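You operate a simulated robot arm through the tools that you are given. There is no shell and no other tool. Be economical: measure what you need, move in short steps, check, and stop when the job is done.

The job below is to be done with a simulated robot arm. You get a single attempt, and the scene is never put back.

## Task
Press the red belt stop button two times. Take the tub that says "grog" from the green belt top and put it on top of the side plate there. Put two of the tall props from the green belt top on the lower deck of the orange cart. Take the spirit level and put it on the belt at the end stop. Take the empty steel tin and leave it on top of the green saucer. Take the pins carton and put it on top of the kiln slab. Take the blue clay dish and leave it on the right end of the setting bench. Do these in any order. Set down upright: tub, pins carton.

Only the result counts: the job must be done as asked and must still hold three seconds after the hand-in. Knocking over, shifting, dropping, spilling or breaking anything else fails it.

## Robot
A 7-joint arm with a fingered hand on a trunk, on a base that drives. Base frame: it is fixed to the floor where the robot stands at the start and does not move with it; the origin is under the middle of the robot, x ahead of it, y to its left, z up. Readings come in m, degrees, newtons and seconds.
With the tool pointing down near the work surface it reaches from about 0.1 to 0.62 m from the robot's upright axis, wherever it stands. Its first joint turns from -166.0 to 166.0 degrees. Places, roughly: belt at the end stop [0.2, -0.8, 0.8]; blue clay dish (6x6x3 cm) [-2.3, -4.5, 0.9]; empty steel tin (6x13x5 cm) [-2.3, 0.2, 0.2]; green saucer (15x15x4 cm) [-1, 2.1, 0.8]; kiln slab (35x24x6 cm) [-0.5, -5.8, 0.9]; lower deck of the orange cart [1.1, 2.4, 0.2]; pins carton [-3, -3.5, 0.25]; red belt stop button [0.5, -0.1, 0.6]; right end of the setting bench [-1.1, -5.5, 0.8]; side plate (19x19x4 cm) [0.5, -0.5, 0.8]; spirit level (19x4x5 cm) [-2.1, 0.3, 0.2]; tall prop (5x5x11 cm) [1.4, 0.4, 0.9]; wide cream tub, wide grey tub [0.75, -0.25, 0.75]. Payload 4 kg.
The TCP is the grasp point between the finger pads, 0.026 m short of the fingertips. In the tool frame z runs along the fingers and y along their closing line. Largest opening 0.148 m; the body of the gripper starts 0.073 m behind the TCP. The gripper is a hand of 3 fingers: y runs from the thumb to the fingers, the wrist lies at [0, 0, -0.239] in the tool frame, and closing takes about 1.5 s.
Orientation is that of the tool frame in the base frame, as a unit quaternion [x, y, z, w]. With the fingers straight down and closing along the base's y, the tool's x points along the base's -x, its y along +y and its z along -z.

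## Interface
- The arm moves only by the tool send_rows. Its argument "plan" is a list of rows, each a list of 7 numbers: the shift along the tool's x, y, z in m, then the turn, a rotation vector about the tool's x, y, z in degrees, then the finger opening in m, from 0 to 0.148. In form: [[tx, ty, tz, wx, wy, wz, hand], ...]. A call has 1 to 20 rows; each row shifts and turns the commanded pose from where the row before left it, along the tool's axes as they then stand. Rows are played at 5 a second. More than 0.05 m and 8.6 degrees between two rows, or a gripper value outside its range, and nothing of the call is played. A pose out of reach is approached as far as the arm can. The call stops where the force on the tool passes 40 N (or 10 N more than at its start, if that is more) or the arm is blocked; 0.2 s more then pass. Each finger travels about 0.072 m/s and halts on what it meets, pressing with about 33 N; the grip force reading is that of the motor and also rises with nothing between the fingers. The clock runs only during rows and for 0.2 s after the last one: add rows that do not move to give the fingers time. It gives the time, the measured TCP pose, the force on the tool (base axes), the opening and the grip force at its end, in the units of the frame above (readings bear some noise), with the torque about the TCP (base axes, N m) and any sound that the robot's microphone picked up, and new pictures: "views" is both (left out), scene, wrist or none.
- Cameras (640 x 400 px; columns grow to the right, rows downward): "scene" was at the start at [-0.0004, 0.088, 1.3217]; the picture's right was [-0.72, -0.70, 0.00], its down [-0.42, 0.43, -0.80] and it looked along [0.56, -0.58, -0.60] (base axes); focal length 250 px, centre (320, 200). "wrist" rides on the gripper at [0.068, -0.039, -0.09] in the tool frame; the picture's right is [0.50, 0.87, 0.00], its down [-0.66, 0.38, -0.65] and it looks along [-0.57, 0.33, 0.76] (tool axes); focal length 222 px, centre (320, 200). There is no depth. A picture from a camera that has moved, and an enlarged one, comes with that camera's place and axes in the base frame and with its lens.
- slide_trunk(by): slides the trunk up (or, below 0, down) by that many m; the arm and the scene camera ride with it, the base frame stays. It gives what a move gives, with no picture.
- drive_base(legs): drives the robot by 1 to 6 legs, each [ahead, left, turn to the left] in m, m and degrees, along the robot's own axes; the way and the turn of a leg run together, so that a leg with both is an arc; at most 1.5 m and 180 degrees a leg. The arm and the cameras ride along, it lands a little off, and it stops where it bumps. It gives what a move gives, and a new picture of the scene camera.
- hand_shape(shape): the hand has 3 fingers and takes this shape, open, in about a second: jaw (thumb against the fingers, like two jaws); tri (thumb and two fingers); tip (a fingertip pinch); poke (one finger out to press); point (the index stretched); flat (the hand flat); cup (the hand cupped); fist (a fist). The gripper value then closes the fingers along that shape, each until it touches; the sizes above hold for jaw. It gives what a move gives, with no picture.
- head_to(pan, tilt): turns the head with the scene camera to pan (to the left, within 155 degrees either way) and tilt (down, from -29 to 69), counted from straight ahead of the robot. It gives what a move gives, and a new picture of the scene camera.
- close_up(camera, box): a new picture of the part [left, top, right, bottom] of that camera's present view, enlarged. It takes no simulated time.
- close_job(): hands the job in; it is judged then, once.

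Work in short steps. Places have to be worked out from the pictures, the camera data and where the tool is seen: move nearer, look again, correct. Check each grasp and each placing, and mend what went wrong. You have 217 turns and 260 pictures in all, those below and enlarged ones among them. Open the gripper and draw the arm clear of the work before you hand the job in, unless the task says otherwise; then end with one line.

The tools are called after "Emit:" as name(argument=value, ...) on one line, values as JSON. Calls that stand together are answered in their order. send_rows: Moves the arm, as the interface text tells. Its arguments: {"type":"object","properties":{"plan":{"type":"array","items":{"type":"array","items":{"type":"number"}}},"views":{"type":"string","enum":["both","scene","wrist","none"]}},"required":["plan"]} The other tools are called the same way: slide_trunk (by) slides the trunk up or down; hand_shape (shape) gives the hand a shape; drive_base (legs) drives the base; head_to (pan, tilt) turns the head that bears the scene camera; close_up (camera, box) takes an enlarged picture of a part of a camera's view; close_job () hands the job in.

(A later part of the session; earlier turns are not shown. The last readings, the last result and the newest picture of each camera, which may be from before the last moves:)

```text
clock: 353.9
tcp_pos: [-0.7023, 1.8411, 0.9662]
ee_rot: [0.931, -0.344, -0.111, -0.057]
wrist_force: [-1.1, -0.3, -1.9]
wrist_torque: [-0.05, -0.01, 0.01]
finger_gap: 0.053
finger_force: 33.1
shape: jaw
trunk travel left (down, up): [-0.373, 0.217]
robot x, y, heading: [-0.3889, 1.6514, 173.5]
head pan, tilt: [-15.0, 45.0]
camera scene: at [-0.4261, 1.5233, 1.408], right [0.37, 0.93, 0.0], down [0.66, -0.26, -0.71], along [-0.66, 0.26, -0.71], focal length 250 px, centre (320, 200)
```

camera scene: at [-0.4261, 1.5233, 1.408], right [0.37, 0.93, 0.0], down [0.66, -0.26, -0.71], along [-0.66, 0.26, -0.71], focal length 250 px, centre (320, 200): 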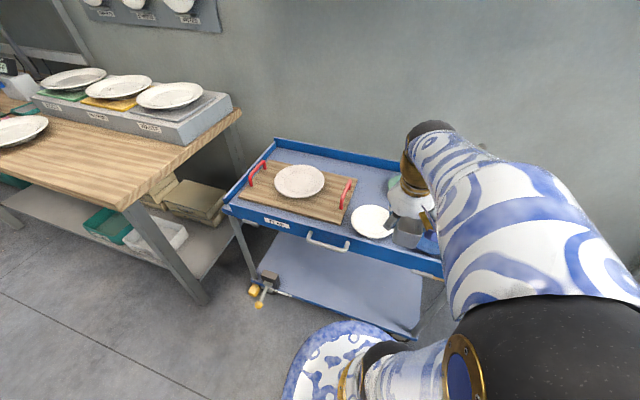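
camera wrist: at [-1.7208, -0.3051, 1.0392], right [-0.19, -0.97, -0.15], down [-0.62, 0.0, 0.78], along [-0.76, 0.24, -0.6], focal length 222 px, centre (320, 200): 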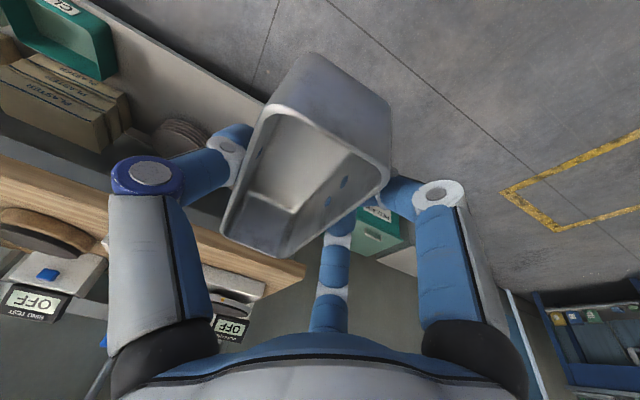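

I check the saucer through the wrist camera.

Emit:
send_rows(plan=[[-0.0455, 0, 0.011, 0, 0, 0, 0.035], [-0.0455, 0, 0.011, 0, 0, 0, 0.035], [0, 0, 0, 0, 0, 0, 0.035]])

```text
clock: 354.7
tcp_pos: [-0.7733, 1.906, 0.9698]
ee_rot: [0.931, -0.344, -0.11, -0.057]
wrist_force: [0.3, 0.0, -1.1]
wrist_torque: [-0.05, -0.01, 0.02]
finger_gap: 0.0531
finger_force: 33.2
shape: jaw
trunk travel left (down, up): [-0.373, 0.217]
robot x, y, heading: [-0.3911, 1.6499, 172.9]
head pan, tilt: [-15.0, 45.0]
camera scene: at [-0.4264, 1.5234, 1.408], right [0.37, 0.93, 0.0], down [0.66, -0.26, -0.71], along [-0.66, 0.26, -0.71], focal length 250 px, centre (320, 200)
camera wrist: at [-0.6835, 1.8754, 1.041], right [-0.2, -0.97, -0.15], down [-0.62, 0.01, 0.78], along [-0.76, 0.25, -0.6], focal length 222 px, centre (320, 200)
```

scene: 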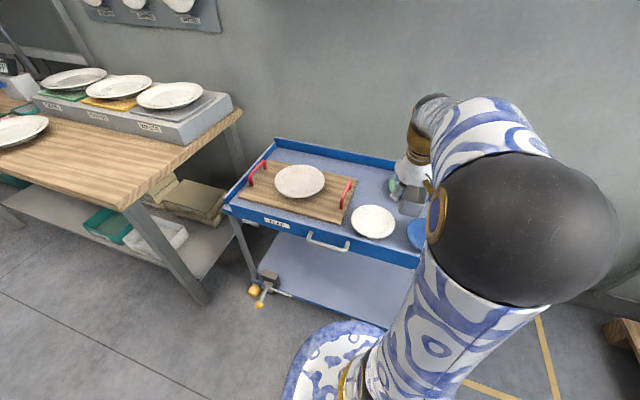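
wrist: 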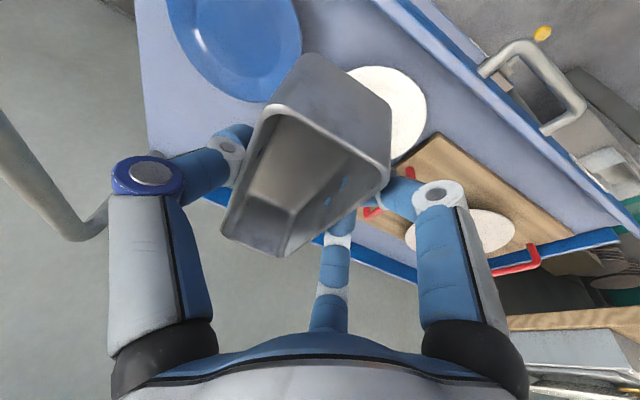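

Several views put the saucer centre at [-0.934,2.077]. I move the base 6 cm closer and bring the tin over it.

Emit:
drive_base(legs=[[0.05, -0.033, 0]])

Emit:
send_rows(plan=[[-0.0443, -0.0062, 0.0114, 0, 0, 0, 0.035], [-0.0443, -0.0062, 0.0114, 0, 0, 0, 0.035], [-0.0443, -0.0062, 0.0114, 0, 0, 0, 0.035], [-0.0443, -0.0062, 0.0114, 0, 0, 0, 0.035], [0, 0, 0, 0, 0, 0, 0.035]])

```text
clock: 355.6
tcp_pos: [-0.8186, 1.9439, 0.9702]
ee_rot: [0.931, -0.344, -0.111, -0.058]
wrist_force: [0.1, -0.1, -1.6]
wrist_torque: [-0.01, -0.03, -0.04]
finger_gap: 0.0531
finger_force: 33.3
shape: jaw
trunk travel left (down, up): [-0.373, 0.217]
robot x, y, heading: [-0.4352, 1.6916, 173.1]
head pan, tilt: [-15.0, 45.0]
camera scene: at [-0.4711, 1.5631, 1.4079], right [0.37, 0.93, 0.0], down [0.66, -0.26, -0.71], along [-0.66, 0.26, -0.71], focal length 250 px, centre (320, 200)
```

scene: 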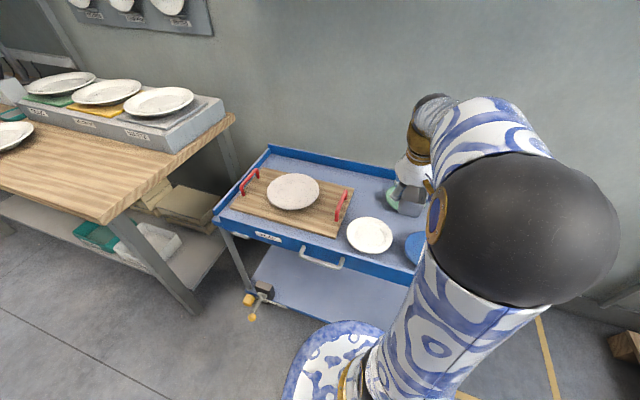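

```text
clock: 356.9
tcp_pos: [-0.9445, 2.0825, 0.9673]
ee_rot: [0.931, -0.343, -0.111, -0.057]
wrist_force: [-0.2, 0.2, -1.3]
wrist_torque: [-0.05, -0.01, 0.04]
finger_gap: 0.0532
finger_force: 32.6
shape: jaw
trunk travel left (down, up): [-0.373, 0.217]
robot x, y, heading: [-0.439, 1.6903, 172.9]
head pan, tilt: [-15.0, 45.0]
camera scene: at [-0.4713, 1.5634, 1.408], right [0.37, 0.93, 0.0], down [0.66, -0.26, -0.71], along [-0.66, 0.26, -0.71], focal length 250 px, centre (320, 200)
camera wrist: at [-0.8542, 2.0528, 1.0397], right [-0.2, -0.97, -0.15], down [-0.62, 0.01, 0.78], along [-0.76, 0.25, -0.6], focal length 222 px, centre (320, 200)
```

scene: 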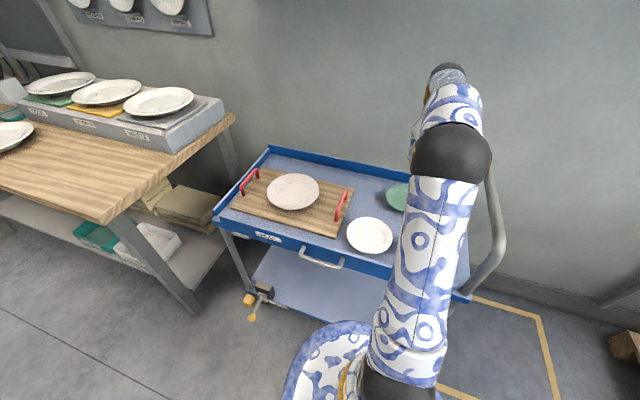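
wrist: 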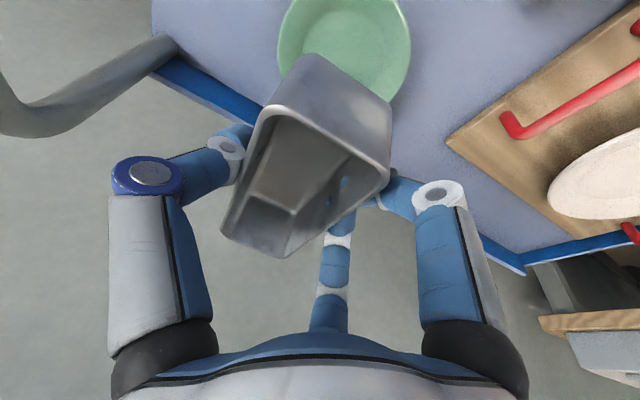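

The saucer is centred under the tin. I lower in steps.

Emit:
send_rows(plan=[[0.0073, 0.0009, 0.0291, 0, 0, 0, 0.035], [0.0073, 0.0009, 0.0291, 0, 0, 0, 0.035], [0.0061, 0.0007, 0.0243, 0, 0, 0, 0.035], [0.0037, 0.0004, 0.0146, 0, 0, 0, 0.035], [0.0012, 0.0002, 0.0049, 0, 0, 0, 0.035], [0.0012, 0.0002, 0.0049, 0, 0, 0, 0.035], [0, 0, 0, 0, 0, 0, 0.035]], views="wrist")

```text
clock: 358.4
tcp_pos: [-0.9421, 2.0811, 0.8596]
ee_rot: [0.931, -0.344, -0.111, -0.057]
wrist_force: [0.5, -0.4, -1.2]
wrist_torque: [-0.04, 0.0, -0.05]
finger_gap: 0.0531
finger_force: 32.8
shape: jaw
trunk travel left (down, up): [-0.373, 0.217]
robot x, y, heading: [-0.4354, 1.6914, 173.2]
head pan, tilt: [-15.0, 45.0]
camera wrist: at [-0.8511, 2.0522, 0.931], right [-0.2, -0.97, -0.15], down [-0.62, 0.01, 0.78], along [-0.76, 0.25, -0.6], focal length 222 px, centre (320, 200)
```

wrist: 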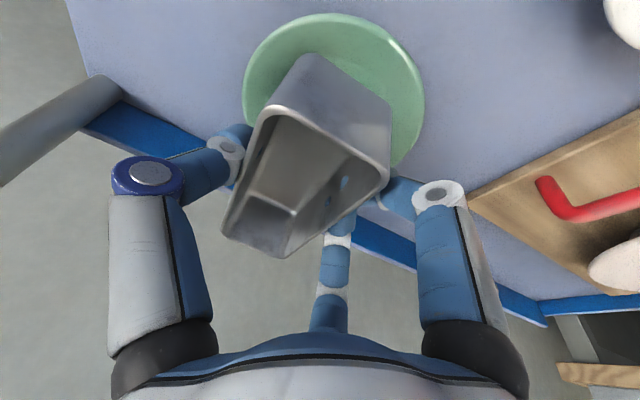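

Emit:
send_rows(plan=[[0.0117, 0.0002, 0.0053, 0, 0, 0, 0.035], [0.0015, 0.0002, 0.0058, 0, 0, 0, 0.035], [0.0012, 0.0002, 0.0049, 0, 0, 0, 0.035], [0, 0, 0, 0, 0, 0, 0.035]], views="none")

```text
clock: 359.4
tcp_pos: [-0.9329, 2.0764, 0.8408]
ee_rot: [0.93, -0.345, -0.11, -0.058]
wrist_force: [0.2, 0.0, -1.6]
wrist_torque: [-0.02, -0.04, 0.0]
finger_gap: 0.0532
finger_force: 33.0
shape: jaw
trunk travel left (down, up): [-0.373, 0.217]
robot x, y, heading: [-0.4395, 1.6906, 172.9]
head pan, tilt: [-15.0, 45.0]
```

Emit:
send_rows(plan=[[0.0012, 0.0002, 0.0049, 0, 0, 0, 0.035], [0.0012, 0.0002, 0.0049, 0, 0, 0, 0.035], [0, 0, 0, 0, 0, 0, 0.035]], views="wrist")

```text
clock: 360.2
tcp_pos: [-0.9338, 2.075, 0.8301]
ee_rot: [0.931, -0.344, -0.111, -0.057]
wrist_force: [0.8, -0.3, -1.7]
wrist_torque: [-0.03, -0.02, -0.03]
finger_gap: 0.0531
finger_force: 32.6
shape: jaw
trunk travel left (down, up): [-0.373, 0.217]
robot x, y, heading: [-0.4354, 1.6881, 173.0]
head pan, tilt: [-15.0, 45.0]
camera wrist: at [-0.8433, 2.0459, 0.902], right [-0.2, -0.97, -0.15], down [-0.62, 0.01, 0.78], along [-0.76, 0.25, -0.6], focal length 222 px, centre (320, 200)
```

wrist: 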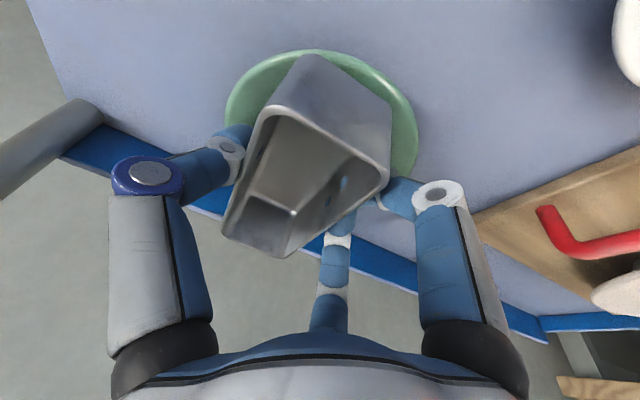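

Emit:
send_rows(plan=[[-0.0098, 0, 0.0024, 0, 0, 0, 0.035], [0.0012, 0.0002, 0.0049, 0, 0, 0, 0.035], [0.0007, 0.0001, 0.0029, 0, 0, 0, 0.035], [0, 0, 0, 0, 0, 0, 0.035]], views="none")

```text
clock: 361.2
tcp_pos: [-0.9405, 2.0847, 0.8215]
ee_rot: [0.931, -0.343, -0.11, -0.057]
wrist_force: [-0.6, 0.0, -1.3]
wrist_torque: [0.03, 0.0, -0.02]
finger_gap: 0.0531
finger_force: 32.9
shape: jaw
trunk travel left (down, up): [-0.373, 0.217]
robot x, y, heading: [-0.4387, 1.6891, 173.0]
head pan, tilt: [-15.0, 45.0]
```

Emit:
send_rows(plan=[[0.0012, 0.0002, 0.0049, 0, 0, 0, 0.035], [0.0007, 0.0001, 0.0029, 0, 0, 0, 0.035], [0, 0, 0, 0, 0, 0, 0.035]], views="wrist")

```text
clock: 362.1
tcp_pos: [-0.9415, 2.0831, 0.8164]
ee_rot: [0.931, -0.343, -0.113, -0.058]
wrist_force: [1.8, 1.1, 25.5]
wrist_torque: [0.85, -0.62, 0.01]
finger_gap: 0.0539
finger_force: 33.0
shape: jaw
trunk travel left (down, up): [-0.373, 0.217]
robot x, y, heading: [-0.432, 1.6888, 172.9]
head pan, tilt: [-15.0, 45.0]
camera wrist: at [-0.8513, 2.0532, 0.888], right [-0.2, -0.97, -0.15], down [-0.62, 0.0, 0.79], along [-0.76, 0.25, -0.6], focal length 222 px, centre (320, 200)
```

wrist: 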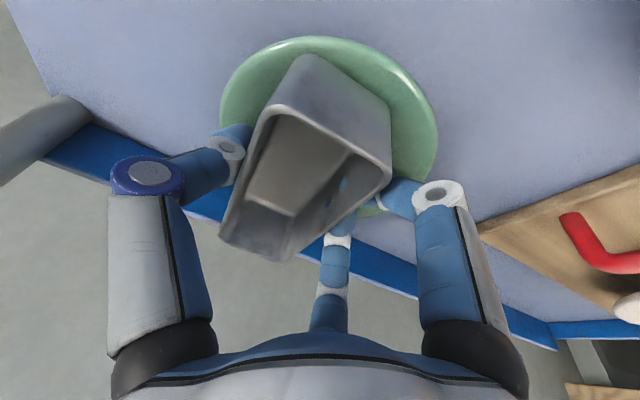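

Contact. I ease up 2 mm and release gently.

Emit:
send_rows(plan=[[-0.0005, 0, -0.0019, 0, 0, 0, 0.035], [0, 0, 0, 0, 0, 0, 0.055], [0, 0, 0, 0, 0, 0, 0.065], [0, 0, 0, 0, 0, 0, 0.075], [0, 0, 0, 0, 0, 0, 0.085], [0, 0, 0, 0, 0, 0, 0.085]], views="wrist")

```text
clock: 363.4
tcp_pos: [-0.9426, 2.0838, 0.8158]
ee_rot: [0.931, -0.344, -0.111, -0.057]
wrist_force: [-0.3, -0.4, -0.1]
wrist_torque: [-0.01, 0.01, 0.0]
finger_gap: 0.0841
finger_force: 0.2
shape: jaw
trunk travel left (down, up): [-0.373, 0.217]
robot x, y, heading: [-0.4421, 1.6916, 173.3]
head pan, tilt: [-15.0, 45.0]
camera wrist: at [-0.8519, 2.0537, 0.8875], right [-0.2, -0.97, -0.15], down [-0.62, 0.01, 0.78], along [-0.76, 0.25, -0.6], focal length 222 px, centre (320, 200)
```

wrist: 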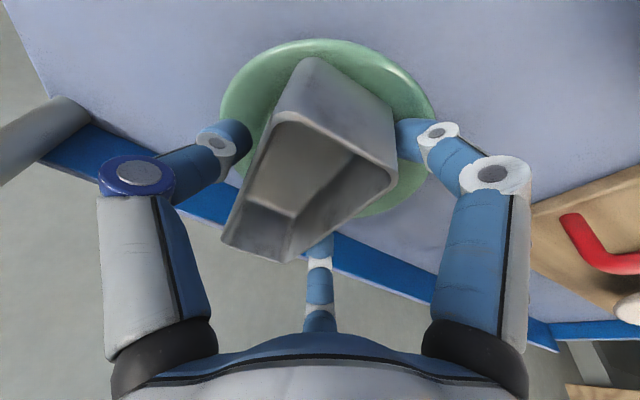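

The tin sits in the saucer. I widen a little and lift the hand straight up.

Emit:
send_rows(plan=[[0, 0, 0, 0, 0, 0, 0.1], [-0.0049, -0.0006, -0.0194, 0, 0, 0, 0.1], [-0.0073, -0.0009, -0.0291, 0, 0, 0, 0.1], [-0.011, -0.0012, -0.0437, 0, 0, 0, 0.1], [-0.011, -0.0012, -0.0437, 0, 0, 0, 0.1], [0.0455, 0, -0.011, 0, 0, 0, 0.1], [0.0455, 0, -0.011, 0, 0, 0, 0.1], [0.0455, 0, -0.011, 0, 0, 0, 0.1], [0.0455, 0, -0.011, 0, 0, 0, 0.1], [0, 0, 0, 0, 0, 0, 0.1]])

```text
clock: 365.6
tcp_pos: [-0.8005, 1.961, 0.9524]
ee_rot: [0.931, -0.343, -0.111, -0.057]
wrist_force: [-0.2, -0.1, 0.5]
wrist_torque: [0.0, 0.0, 0.02]
finger_gap: 0.0996
finger_force: 0.0
shape: jaw
trunk travel left (down, up): [-0.373, 0.217]
robot x, y, heading: [-0.4354, 1.6898, 172.9]
head pan, tilt: [-15.0, 45.0]
camera scene: at [-0.4707, 1.5628, 1.4079], right [0.37, 0.93, 0.0], down [0.66, -0.26, -0.71], along [-0.66, 0.26, -0.71], focal length 250 px, centre (320, 200)
camera wrist: at [-0.7104, 1.9318, 1.0248], right [-0.2, -0.97, -0.15], down [-0.62, 0.01, 0.78], along [-0.76, 0.25, -0.6], focal length 222 px, centre (320, 200)
```

scene: 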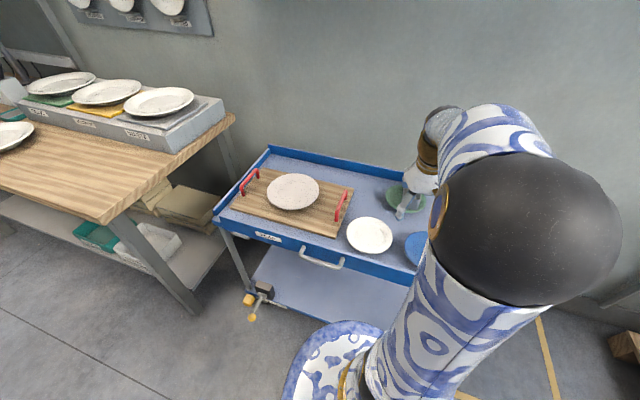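
wrist: 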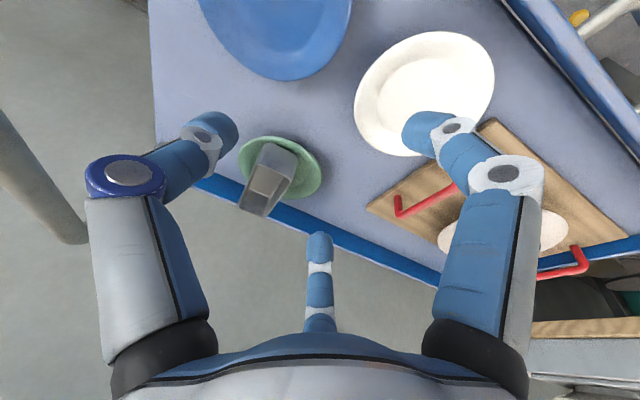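

The tin rests in the green saucer. Now I drive across the workshop towards the setting bench area.

Emit:
drive_base(legs=[[-0.419, 0.272, 0], [0.499, 1.054, 0], [0.499, 1.054, 0], [0.225, 1.035, 0], [0.225, 1.035, 0]])

Emit:
head_to(pan=80, tilt=20)

Emit:
head_to(pan=125, tilt=20)

```text
clock: 389.8
tcp_pos: [-2.2561, -2.3935, 0.9523]
ee_rot: [0.934, -0.336, -0.111, -0.056]
wrist_force: [-0.3, -0.2, 0.1]
wrist_torque: [0.01, -0.01, 0.02]
finger_gap: 0.0998
finger_force: 0.1
shape: jaw
trunk travel left (down, up): [-0.373, 0.217]
robot x, y, heading: [-1.8873, -2.6609, 174.0]
head pan, tilt: [-15.0, 45.0]
camera scene: at [-1.9195, -2.7863, 1.408], right [0.36, 0.93, 0.0], down [0.66, -0.25, -0.71], along [-0.66, 0.25, -0.71], focal length 250 px, centre (320, 200)
```

scene: 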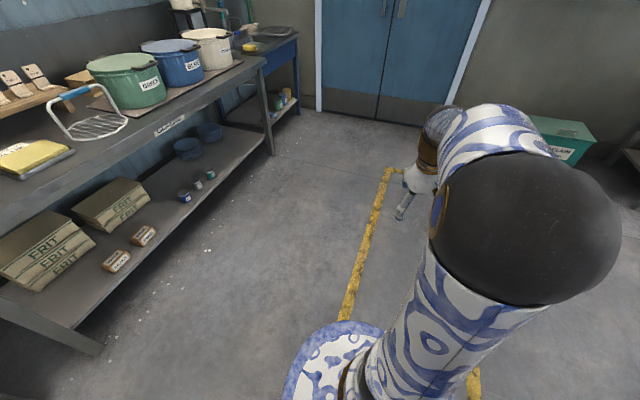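

```text
clock: 391.5
tcp_pos: [-2.2543, -2.3941, 0.953]
ee_rot: [0.934, -0.336, -0.111, -0.056]
wrist_force: [-0.6, -0.6, -0.2]
wrist_torque: [-0.02, 0.01, 0.0]
finger_gap: 0.0998
finger_force: 0.1
shape: jaw
trunk travel left (down, up): [-0.373, 0.217]
robot x, y, heading: [-1.8857, -2.6584, 174.0]
head pan, tilt: [80.0, 20.0]
camera scene: at [-1.869, -2.9049, 1.4466], right [-0.96, 0.27, 0.0], down [0.09, 0.33, -0.94], along [-0.26, -0.9, -0.34], focal length 250 px, centre (320, 200)
```

scene: 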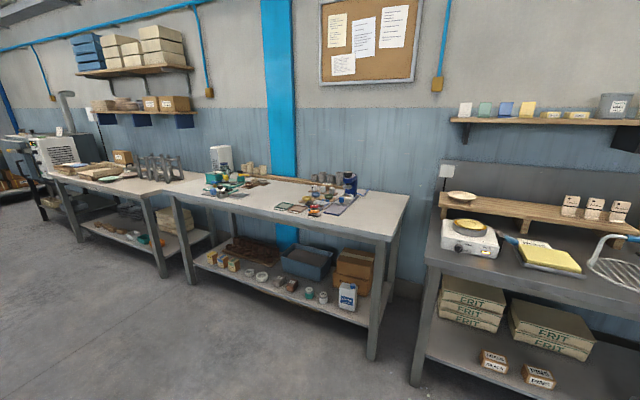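

```text
clock: 392.6
tcp_pos: [-2.2557, -2.3931, 0.9534]
ee_rot: [0.934, -0.335, -0.111, -0.056]
wrist_force: [-0.4, -0.2, -0.9]
wrist_torque: [0.0, 0.06, 0.0]
finger_gap: 0.0995
finger_force: 0.0
shape: jaw
trunk travel left (down, up): [-0.373, 0.217]
robot x, y, heading: [-1.8885, -2.6581, 174.1]
head pan, tilt: [125.0, 20.0]
camera scene: at [-1.7982, -2.8967, 1.4466], right [-0.87, -0.49, 0.0], down [-0.17, 0.3, -0.94], along [0.46, -0.82, -0.34], focal length 250 px, centre (320, 200)
```

scene: 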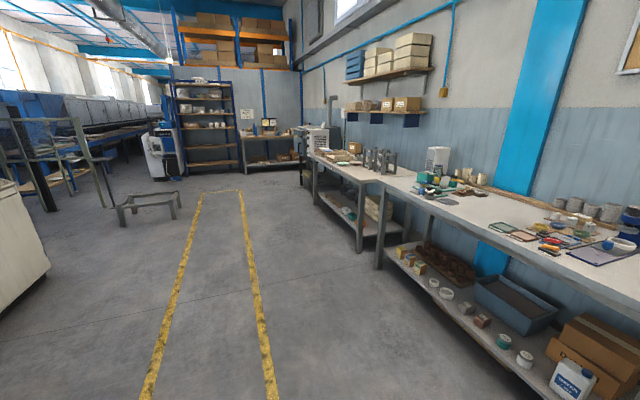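

I enlarge the cartons on the lower shelf and the bench tops.

Emit:
head_to(pan=60, tilt=30)

Emit:
close_up(camera="scene", box=[180, 230, 400, 370])

Emit:
head_to(pan=95, tilt=20)

Emit:
close_up(camera="scene", box=[120, 120, 480, 240])

```text
clock: 393.9
tcp_pos: [-2.2567, -2.3934, 0.9531]
ee_rot: [0.934, -0.335, -0.111, -0.057]
wrist_force: [-0.2, -0.8, -0.3]
wrist_torque: [-0.03, 0.01, 0.01]
finger_gap: 0.1
finger_force: 0.0
shape: jaw
trunk travel left (down, up): [-0.373, 0.217]
robot x, y, heading: [-1.8874, -2.6577, 174.0]
head pan, tilt: [60.0, 30.0]
camera scene: at [-1.8964, -2.8887, 1.4306], right [-0.81, 0.59, 0.0], down [0.29, 0.41, -0.87], along [-0.51, -0.7, -0.5], focal length 250 px, centre (320, 200)
```

scene: 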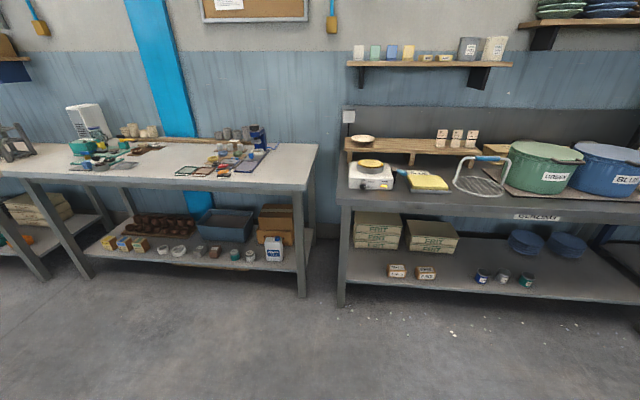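

```text
2.86 times, centred on (290, 300) of scene
camera zoom: at [-1.8964, -2.8887, 1.4306], right [-0.81, 0.59, 0.0], down [0.29, 0.41, -0.87], along [-0.51, -0.7, -0.5], focal length 716 px, centre (406, -86)
```

zoom: 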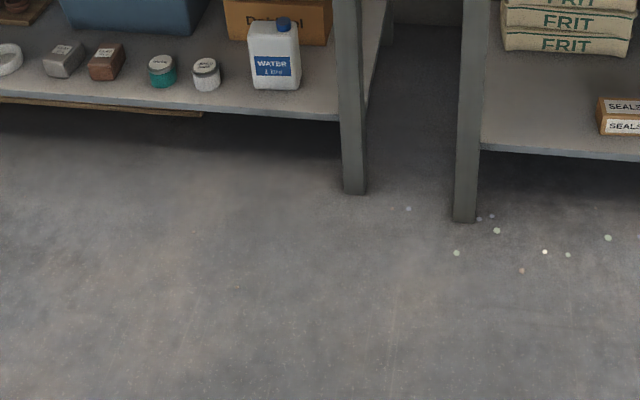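

```text
clock: 394.9
tcp_pos: [-2.2568, -2.3936, 0.953]
ee_rot: [0.934, -0.336, -0.111, -0.056]
wrist_force: [0.4, -0.3, -0.1]
wrist_torque: [0.0, 0.01, 0.05]
finger_gap: 0.0997
finger_force: 0.1
shape: jaw
trunk travel left (down, up): [-0.373, 0.217]
robot x, y, heading: [-1.8892, -2.6582, 174.1]
head pan, tilt: [95.0, 20.0]
camera scene: at [-1.845, -2.9084, 1.4466], right [-1.0, 0.02, 0.0], down [0.01, 0.34, -0.94], along [-0.01, -0.94, -0.34], focal length 250 px, centre (320, 200)
```

scene: 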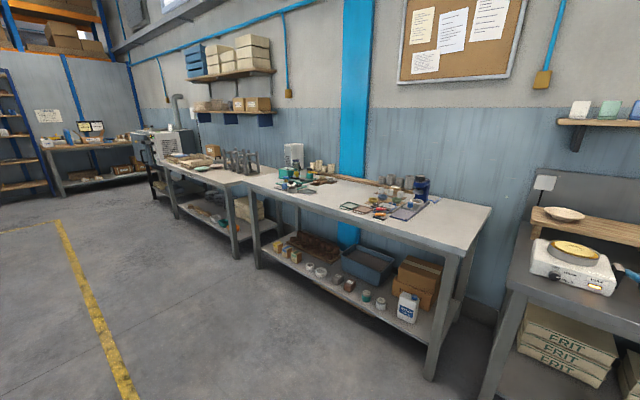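

```text
1.78 times, centred on (300, 180) of scene
camera zoom: at [-1.845, -2.9084, 1.4466], right [-1.0, 0.02, 0.0], down [0.01, 0.34, -0.94], along [-0.01, -0.94, -0.34], focal length 445 px, centre (356, 236)
```

zoom: 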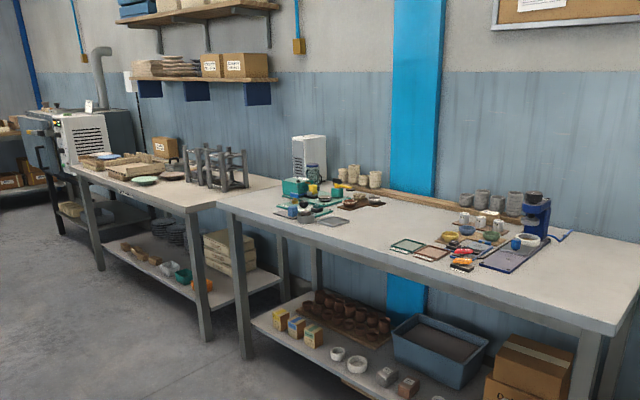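

I enlarge the two cartons under the glaze bench to read the labels.

Emit:
head_to(pan=50, tilt=35)

Emit:
close_up(camera="scene", box=[260, 190, 400, 280])

```text
clock: 396.1
tcp_pos: [-2.2568, -2.3927, 0.9531]
ee_rot: [0.934, -0.335, -0.111, -0.056]
wrist_force: [-0.6, 0.7, -0.5]
wrist_torque: [-0.01, 0.0, -0.01]
finger_gap: 0.0997
finger_force: 0.0
shape: jaw
trunk travel left (down, up): [-0.373, 0.217]
robot x, y, heading: [-1.8852, -2.6584, 174.2]
head pan, tilt: [50.0, 35.0]
camera scene: at [-1.9067, -2.8767, 1.4228], right [-0.7, 0.72, 0.0], down [0.41, 0.4, -0.82], along [-0.59, -0.57, -0.57], focal length 250 px, centre (320, 200)
```

scene: 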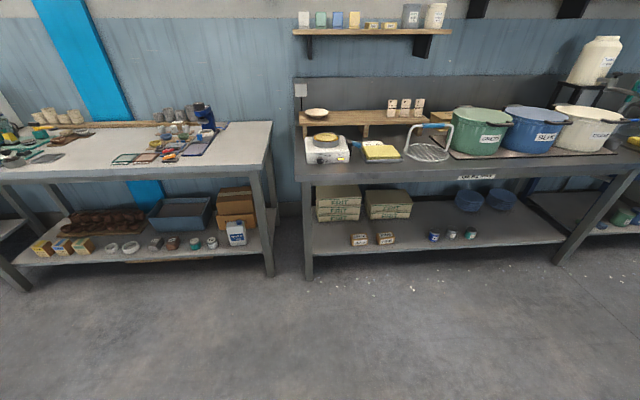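

```text
4.44 times, centred on (330, 235) of scene
camera zoom: at [-1.9067, -2.8767, 1.4228], right [-0.7, 0.72, 0.0], down [0.41, 0.4, -0.82], along [-0.59, -0.57, -0.57], focal length 1113 px, centre (276, 44)
```

zoom: 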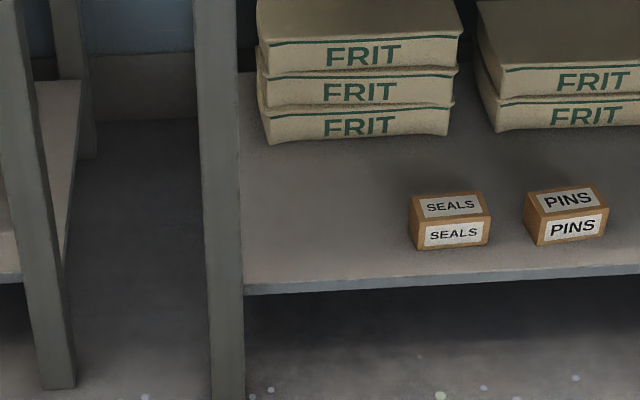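

The PINS carton is at about [-3.10,-3.42], labelled side to the front, and the bench front faces +u. I drive in front of it, turn, and rotate the hand roll.

Emit:
drive_base(legs=[[0.704, 0.252, 0], [0, 0, 88]])

Emit:
send_rows(plan=[[0, 0, 0, 0, 0, -8.5, 0.12], [0, 0, 0, 0, 0, -8.5, 0.12], [0, 0, 0, 0, 0, -8.5, 0.12], [0, 0, 0, 0, 0, -8.5, 0.12], [0, 0, 0, 0, 0, -8.5, 0.12], [0, 0, 0, 0, 0, -8.5, 0.12], [0, 0, 0, 0, 0, -8.5, 0.12], [0, 0, 0, 0, 0, -8.5, 0.12], [0, 0, 0, 0, 0, -8.5, 0.12], [0, 0, 0, 0, 0, -8.5, 0.12], [0, 0, 0, 0, 0, -5, 0.12]], views="none")

Emit:
head_to(pan=-20, tilt=45)

```text
clock: 403.9
tcp_pos: [-2.8695, -3.1957, 0.9534]
ee_rot: [0.902, 0.412, -0.119, 0.038]
wrist_force: [-0.1, -0.7, 1.4]
wrist_torque: [0.02, 0.0, 0.03]
finger_gap: 0.0997
finger_force: 0.1
shape: jaw
trunk travel left (down, up): [-0.373, 0.217]
robot x, y, heading: [-2.5964, -2.8286, -97.2]
head pan, tilt: [50.0, 35.0]
camera scene: at [-2.379, -2.8574, 1.4228], right [-0.73, -0.68, 0.0], down [-0.39, 0.42, -0.82], along [0.56, -0.6, -0.57], focal length 250 px, centre (320, 200)
```

scene: 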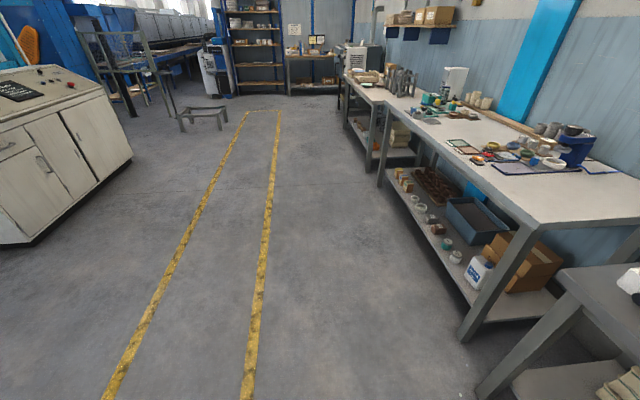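

```text
clock: 406.3
tcp_pos: [-2.8677, -3.1959, 0.9588]
ee_rot: [0.372, 0.919, -0.118, -0.06]
wrist_force: [0.2, -0.5, -0.3]
wrist_torque: [0.03, -0.03, 0.02]
finger_gap: 0.1197
finger_force: 0.1
shape: jaw
out of reach, approached as far as the arm can: row 11
trunk travel left (down, up): [-0.373, 0.217]
robot x, y, heading: [-2.5958, -2.8331, -96.9]
head pan, tilt: [50.0, 35.0]
```

```text
clock: 407.7
tcp_pos: [-2.8681, -3.1969, 0.9591]
ee_rot: [0.372, 0.918, -0.119, -0.059]
wrist_force: [0.0, 0.8, 0.3]
wrist_torque: [0.03, 0.0, 0.01]
finger_gap: 0.1198
finger_force: 0.1
shape: jaw
trunk travel left (down, up): [-0.373, 0.217]
robot x, y, heading: [-2.5991, -2.8283, -97.3]
head pan, tilt: [-20.0, 45.0]
camera scene: at [-2.476, -2.8651, 1.408], right [-0.89, 0.46, 0.0], down [0.32, 0.63, -0.71], along [-0.32, -0.63, -0.71], focal length 250 px, centre (320, 200)
```

scene: 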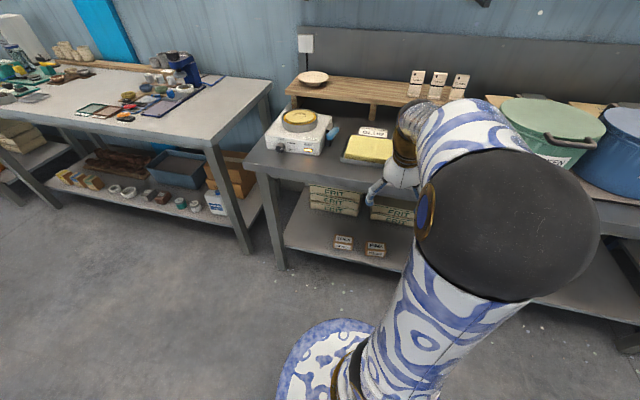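

PINS confirmed at [-3.099,-3.424]. I lower the trunk and the hand in front of the bench.

Emit:
slide_trunk(by=-0.37)

Emit:
send_rows(plan=[[0, 0, 0, 0, 0, -4, 0.148], [-0.001, 0.0131, 0.0475, 0, 0, 0, 0.148], [-0.001, 0.0131, 0.0475, 0, 0, 0, 0.148], [-0.001, 0.0131, 0.0475, 0, 0, 0, 0.148], [-0.001, 0.0131, 0.0475, 0, 0, 0, 0.148], [-0.001, 0.0131, 0.0475, 0, 0, 0, 0.148], [0, 0, 0, 0, 0, 0, 0.148]])

```text
clock: 411.2
tcp_pos: [-2.8684, -3.1954, 0.589]
ee_rot: [0.373, 0.918, -0.119, -0.06]
wrist_force: [-0.3, 1.3, 0.7]
wrist_torque: [0.0, 0.02, -0.05]
finger_gap: 0.1197
finger_force: 0.1
shape: jaw
trunk travel left (down, up): [-0.003, 0.587]
robot x, y, heading: [-2.5952, -2.8316, -97.0]
head pan, tilt: [-20.0, 45.0]
```

```text
clock: 412.9
tcp_pos: [-2.8715, -3.1904, 0.3503]
ee_rot: [0.341, 0.931, -0.117, -0.064]
wrist_force: [-0.1, -0.6, 0.0]
wrist_torque: [0.05, -0.01, -0.03]
finger_gap: 0.1477
finger_force: 0.2
shape: jaw
out of reach, approached as far as the arm can: row 1
trunk travel left (down, up): [-0.003, 0.587]
robot x, y, heading: [-2.5949, -2.8349, -97.4]
head pan, tilt: [-20.0, 45.0]
camera scene: at [-2.4761, -2.8651, 1.038], right [-0.89, 0.46, 0.0], down [0.32, 0.63, -0.71], along [-0.32, -0.63, -0.71], focal length 250 px, centre (320, 200)
camera wrist: at [-2.9291, -3.1605, 0.4492], right [0.16, 0.97, -0.21], down [0.86, -0.03, 0.51], along [0.48, -0.26, -0.84], focal length 222 px, centre (320, 200)
```

scene: 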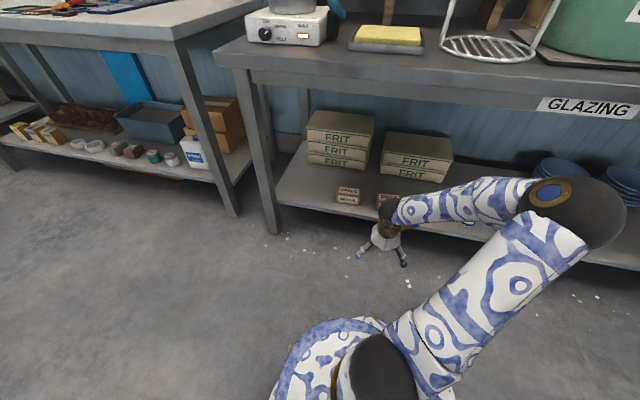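
wrist: 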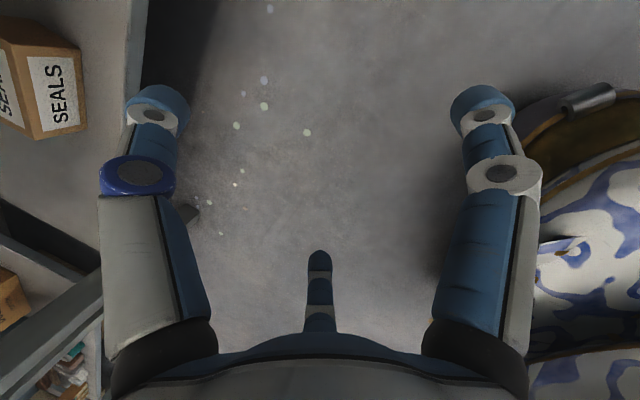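

I slide the open hand in over the PINS carton.

Emit:
send_rows(plan=[[0.0029, -0.0427, 0.0161, 0, 0, 0, 0.148], [0.0029, -0.0427, 0.0161, 0, 0, 0, 0.148], [0.0029, -0.0427, 0.0161, 0, 0, 0, 0.148], [0.0029, -0.0427, 0.0161, 0, 0, 0, 0.148], [0.0029, -0.0427, 0.0161, 0, 0, 0, 0.148], [0.0029, -0.0427, 0.0161, 0, 0, 0, 0.148], [0.0029, -0.0427, 0.0161, 0, 0, 0, 0.148], [0, 0, 0, 0, 0, 0, 0.148]], views="wrist")

```text
clock: 414.6
tcp_pos: [-3.0916, -3.4196, 0.3152]
ee_rot: [0.339, 0.931, -0.116, -0.063]
wrist_force: [-0.1, 0.3, 0.1]
wrist_torque: [0.0, -0.04, 0.0]
finger_gap: 0.1478
finger_force: 0.0
shape: jaw
trunk travel left (down, up): [-0.003, 0.587]
robot x, y, heading: [-2.5952, -2.8316, -97.1]
head pan, tilt: [-20.0, 45.0]
camera wrist: at [-3.1506, -3.3896, 0.4147], right [0.15, 0.97, -0.2], down [0.86, -0.03, 0.51], along [0.48, -0.25, -0.84], focal length 222 px, centre (320, 200)
```

wrist: 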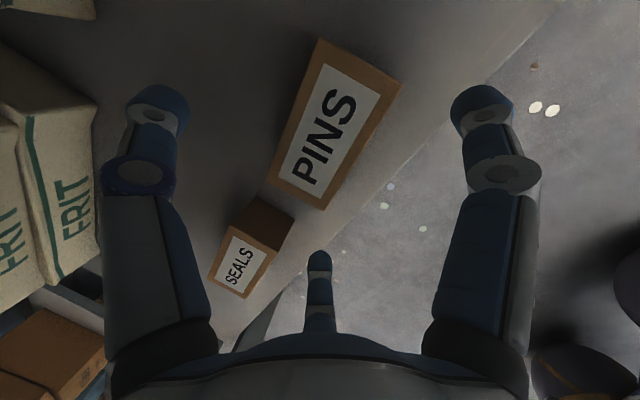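

The carton measures about 10×5 cm, centred at [-3.112,-3.426]. I align and lower around it.

Emit:
send_rows(plan=[[0.012, -0.0116, 0.0037, 0, 0, 0, 0.148], [-0.0012, 0.0078, 0.029, 0, 0, 0, 0.148], [-0.001, 0.0065, 0.0242, 0, 0, 0, 0.148], [-0.0004, 0.0026, 0.0097, 0, 0, 0, 0.148], [0, 0, 0, 0, 0, 0, 0.148]], views="wrist")

```text
clock: 415.9
tcp_pos: [-3.0958, -3.4051, 0.2577]
ee_rot: [0.34, 0.931, -0.116, -0.064]
wrist_force: [0.0, 0.5, -0.2]
wrist_torque: [-0.01, 0.03, 0.04]
finger_gap: 0.1476
finger_force: 0.0
shape: jaw
out of reach, approached as far as the arm can: row 1, 2, 3, 4
trunk travel left (down, up): [-0.003, 0.587]
robot x, y, heading: [-2.5952, -2.8339, -97.2]
head pan, tilt: [-20.0, 45.0]
camera wrist: at [-3.1544, -3.3752, 0.3577], right [0.16, 0.97, -0.21], down [0.86, -0.03, 0.51], along [0.48, -0.26, -0.84], focal length 222 px, centre (320, 200)
```

wrist: 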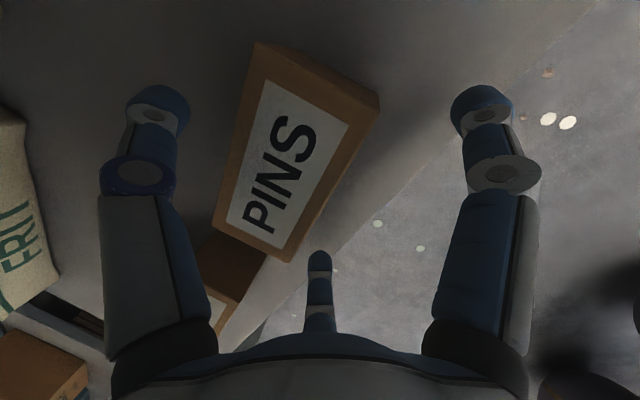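

It's at the reach limit. I raise 5 cm, drive 7 cm closer and look again.

Emit:
send_rows(plan=[[0.001, -0.0065, -0.0242, 0, 0, 0, 0.148], [0.001, -0.0065, -0.0242, 0, 0, 0, 0.148], [0, 0, 0, 0, 0, 0, 0.148]], views="none")

Emit:
drive_base(legs=[[0.059, -0.038, 0]])

Emit:
send_rows(plan=[[0, 0, 0, 0, 0, 0, 0.148]], views="wrist")

```text
clock: 416.6
tcp_pos: [-3.0923, -3.4047, 0.3099]
ee_rot: [0.34, 0.931, -0.116, -0.064]
wrist_force: [-0.3, 0.1, 0.2]
wrist_torque: [0.0, 0.03, 0.02]
finger_gap: 0.1478
finger_force: 0.1
shape: jaw
trunk travel left (down, up): [-0.003, 0.587]
robot x, y, heading: [-2.5964, -2.8315, -97.2]
head pan, tilt: [-20.0, 45.0]
```

```text
clock: 417.7
tcp_pos: [-3.1376, -3.4604, 0.3087]
ee_rot: [0.34, 0.931, -0.116, -0.064]
wrist_force: [-0.3, 0.2, 0.8]
wrist_torque: [-0.02, 0.0, -0.01]
finger_gap: 0.1481
finger_force: 0.0
shape: jaw
trunk travel left (down, up): [-0.003, 0.587]
robot x, y, heading: [-2.6395, -2.8861, -97.3]
head pan, tilt: [-20.0, 45.0]
camera scene: at [-2.5215, -2.9202, 1.038], right [-0.89, 0.46, 0.0], down [0.32, 0.63, -0.71], along [-0.32, -0.63, -0.71], focal length 250 px, centre (320, 200)
```

scene: 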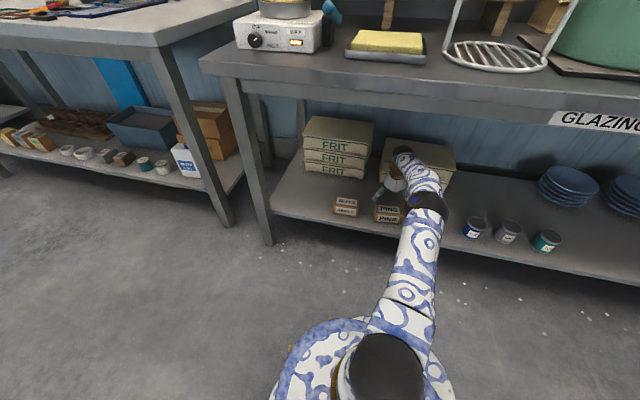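

```text
clock: 418.1
tcp_pos: [-3.138, -3.4609, 0.3087]
ee_rot: [0.34, 0.931, -0.116, -0.064]
wrist_force: [0.5, -0.4, -0.3]
wrist_torque: [0.01, 0.02, -0.04]
finger_gap: 0.1478
finger_force: 0.0
shape: jaw
trunk travel left (down, up): [-0.003, 0.587]
robot x, y, heading: [-2.641, -2.8876, -96.8]
head pan, tilt: [-20.0, 45.0]
camera wrist: at [-3.1961, -3.4302, 0.4094], right [0.15, 0.97, -0.21], down [0.86, -0.03, 0.51], along [0.48, -0.26, -0.84], focal length 222 px, centre (320, 200)
```

wrist: 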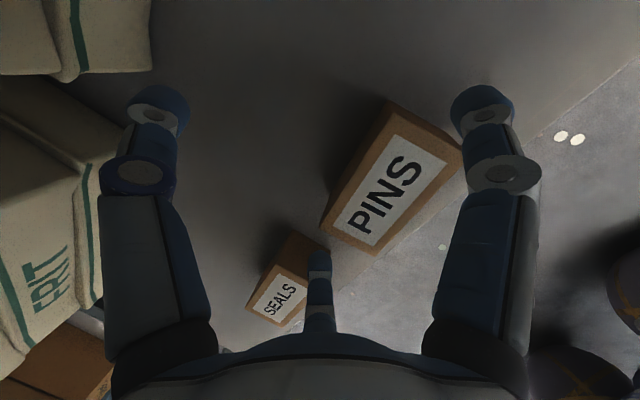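

Emit:
send_rows(plan=[[0.0047, 0.0237, -0.0062, 0, 0, 0, 0.148], [0.0047, 0.0237, -0.0062, 0, 0, 0, 0.148], [-0.0012, 0.0078, 0.029, 0, 0, 0, 0.148], [-0.0006, 0.0039, 0.0145, 0, 0, 0, 0.148], [0, 0, 0, 0, 0, 0, 0.148]], views="wrist")

```text
clock: 419.3
tcp_pos: [-3.1119, -3.4183, 0.2648]
ee_rot: [0.339, 0.931, -0.116, -0.064]
wrist_force: [-0.5, 0.0, 0.3]
wrist_torque: [0.0, 0.01, 0.05]
finger_gap: 0.148
finger_force: 0.0
shape: jaw
trunk travel left (down, up): [-0.003, 0.587]
robot x, y, heading: [-2.6375, -2.8861, -97.2]
head pan, tilt: [-20.0, 45.0]
camera wrist: at [-3.1707, -3.3877, 0.365], right [0.15, 0.97, -0.21], down [0.86, -0.03, 0.51], along [0.48, -0.26, -0.84], focal length 222 px, centre (320, 200)
```

wrist: 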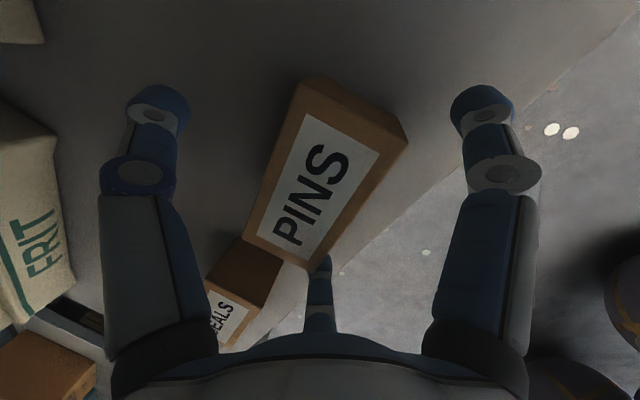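

Emit:
send_rows(plan=[[0.004, 0, 0, 0, 0, 0, 0.148], [-0.0004, 0.0026, 0.0097, 0, 0, 0, 0.148], [-0.0003, 0.0018, 0.0068, 0, 0, 0, 0.148], [0, 0, 0, 0, 0, 0, 0.148]], views="none")

```text
clock: 420.3
tcp_pos: [-3.1166, -3.414, 0.2483]
ee_rot: [0.34, 0.931, -0.116, -0.064]
wrist_force: [0.0, 0.2, 0.5]
wrist_torque: [0.0, -0.02, 0.04]
finger_gap: 0.1477
finger_force: 0.0
shape: jaw
trunk travel left (down, up): [-0.003, 0.587]
robot x, y, heading: [-2.6378, -2.8895, -97.4]
head pan, tilt: [-20.0, 45.0]
```

No contact, so I close.

Emit:
send_rows(plan=[[0, 0, 0, 0, 0, 0, 0.12], [0, 0, 0, 0, 0, 0, 0.1], [0, 0, 0, 0, 0, 0, 0.08], [0, 0, 0, 0, 0, 0, 0.06], [0, 0, 0, 0, 0, 0, 0.04], [0, 0, 0, 0, 0, 0, 0.03], [0, 0, 0, 0, 0, 0, 0.03], [0, 0, 0, 0, 0, 0, 0.03]], views="wrist")

```text
clock: 422.1
tcp_pos: [-3.117, -3.4139, 0.2484]
ee_rot: [0.34, 0.931, -0.117, -0.063]
wrist_force: [1.0, 1.8, 11.7]
wrist_torque: [0.21, -0.2, -0.01]
finger_gap: 0.056
finger_force: 32.9
shape: jaw
trunk travel left (down, up): [-0.003, 0.587]
robot x, y, heading: [-2.6428, -2.8885, -97.1]
head pan, tilt: [-20.0, 45.0]
camera wrist: at [-3.1738, -3.3844, 0.3485], right [0.15, 0.97, -0.21], down [0.86, -0.03, 0.51], along [0.48, -0.26, -0.84], focal length 222 px, centre (320, 200)
```

wrist: 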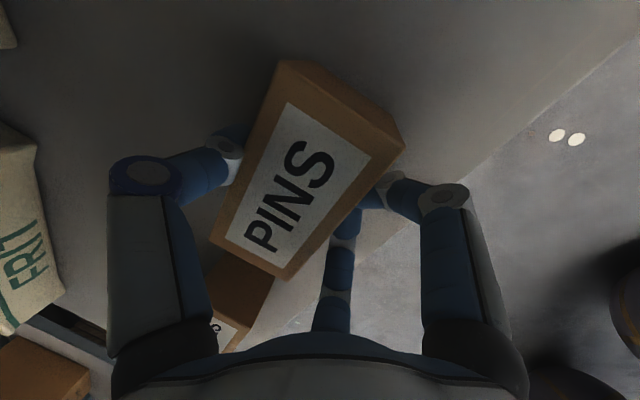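

It's gripped. I lift and slide out.

Emit:
send_rows(plan=[[0.0006, -0.0039, -0.0145, 0, 0, 0, 0.03], [0.0008, -0.0052, -0.0193, 0, 0, 0, 0.03], [0.0012, -0.0078, -0.029, 0, 0, 0, 0.03], [0, 0, 0, 0, 0, 0, 0.03], [0, 0.04, -0.0109, 0, 0, 0, 0.03], [0, 0.0483, -0.0125, 0, 0, 0, 0.03], [0, 0.0483, -0.0125, 0, 0, 0, 0.03], [0, 0.0483, -0.0125, 0, 0, 0, 0.03], [0, 0.0483, -0.0125, 0, 0, 0, 0.03], [0, 0.0483, -0.0125, 0, 0, 0, 0.03], [0, 0, 0, 0, 0, 0, 0.03]])

```text
clock: 424.5
tcp_pos: [-2.926, -3.1913, 0.3083]
ee_rot: [0.34, 0.931, -0.117, -0.064]
wrist_force: [-0.4, -1.0, -3.0]
wrist_torque: [0.0, -0.02, 0.0]
finger_gap: 0.0549
finger_force: 33.1
shape: jaw
trunk travel left (down, up): [-0.003, 0.587]
robot x, y, heading: [-2.6408, -2.8873, -97.0]
head pan, tilt: [-20.0, 45.0]
camera scene: at [-2.5215, -2.9202, 1.038], right [-0.89, 0.46, 0.0], down [0.32, 0.63, -0.71], along [-0.32, -0.63, -0.71], focal length 250 px, centre (320, 200)
camera wrist: at [-2.9841, -3.1613, 0.4081], right [0.15, 0.97, -0.21], down [0.86, -0.03, 0.51], along [0.48, -0.26, -0.84], focal length 222 px, centre (320, 200)
```

scene: 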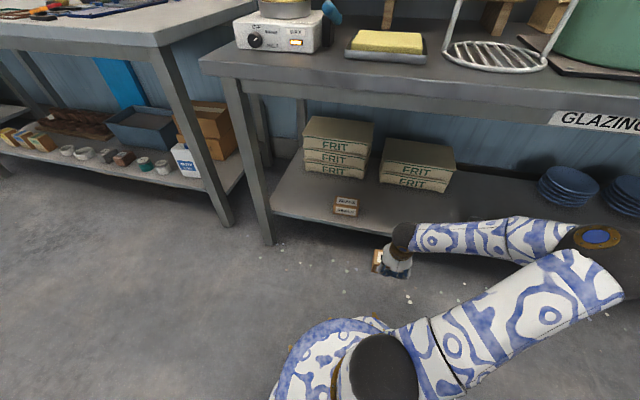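
wrist: 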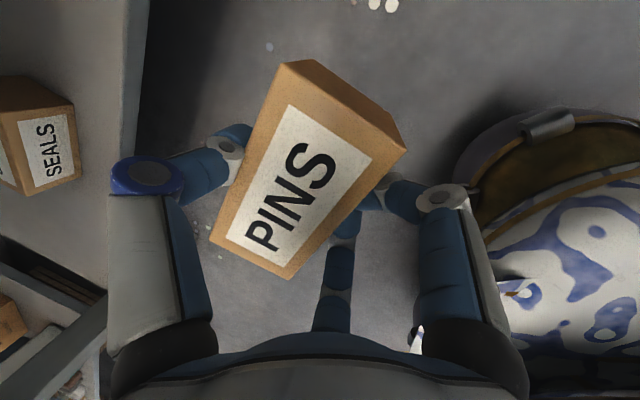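

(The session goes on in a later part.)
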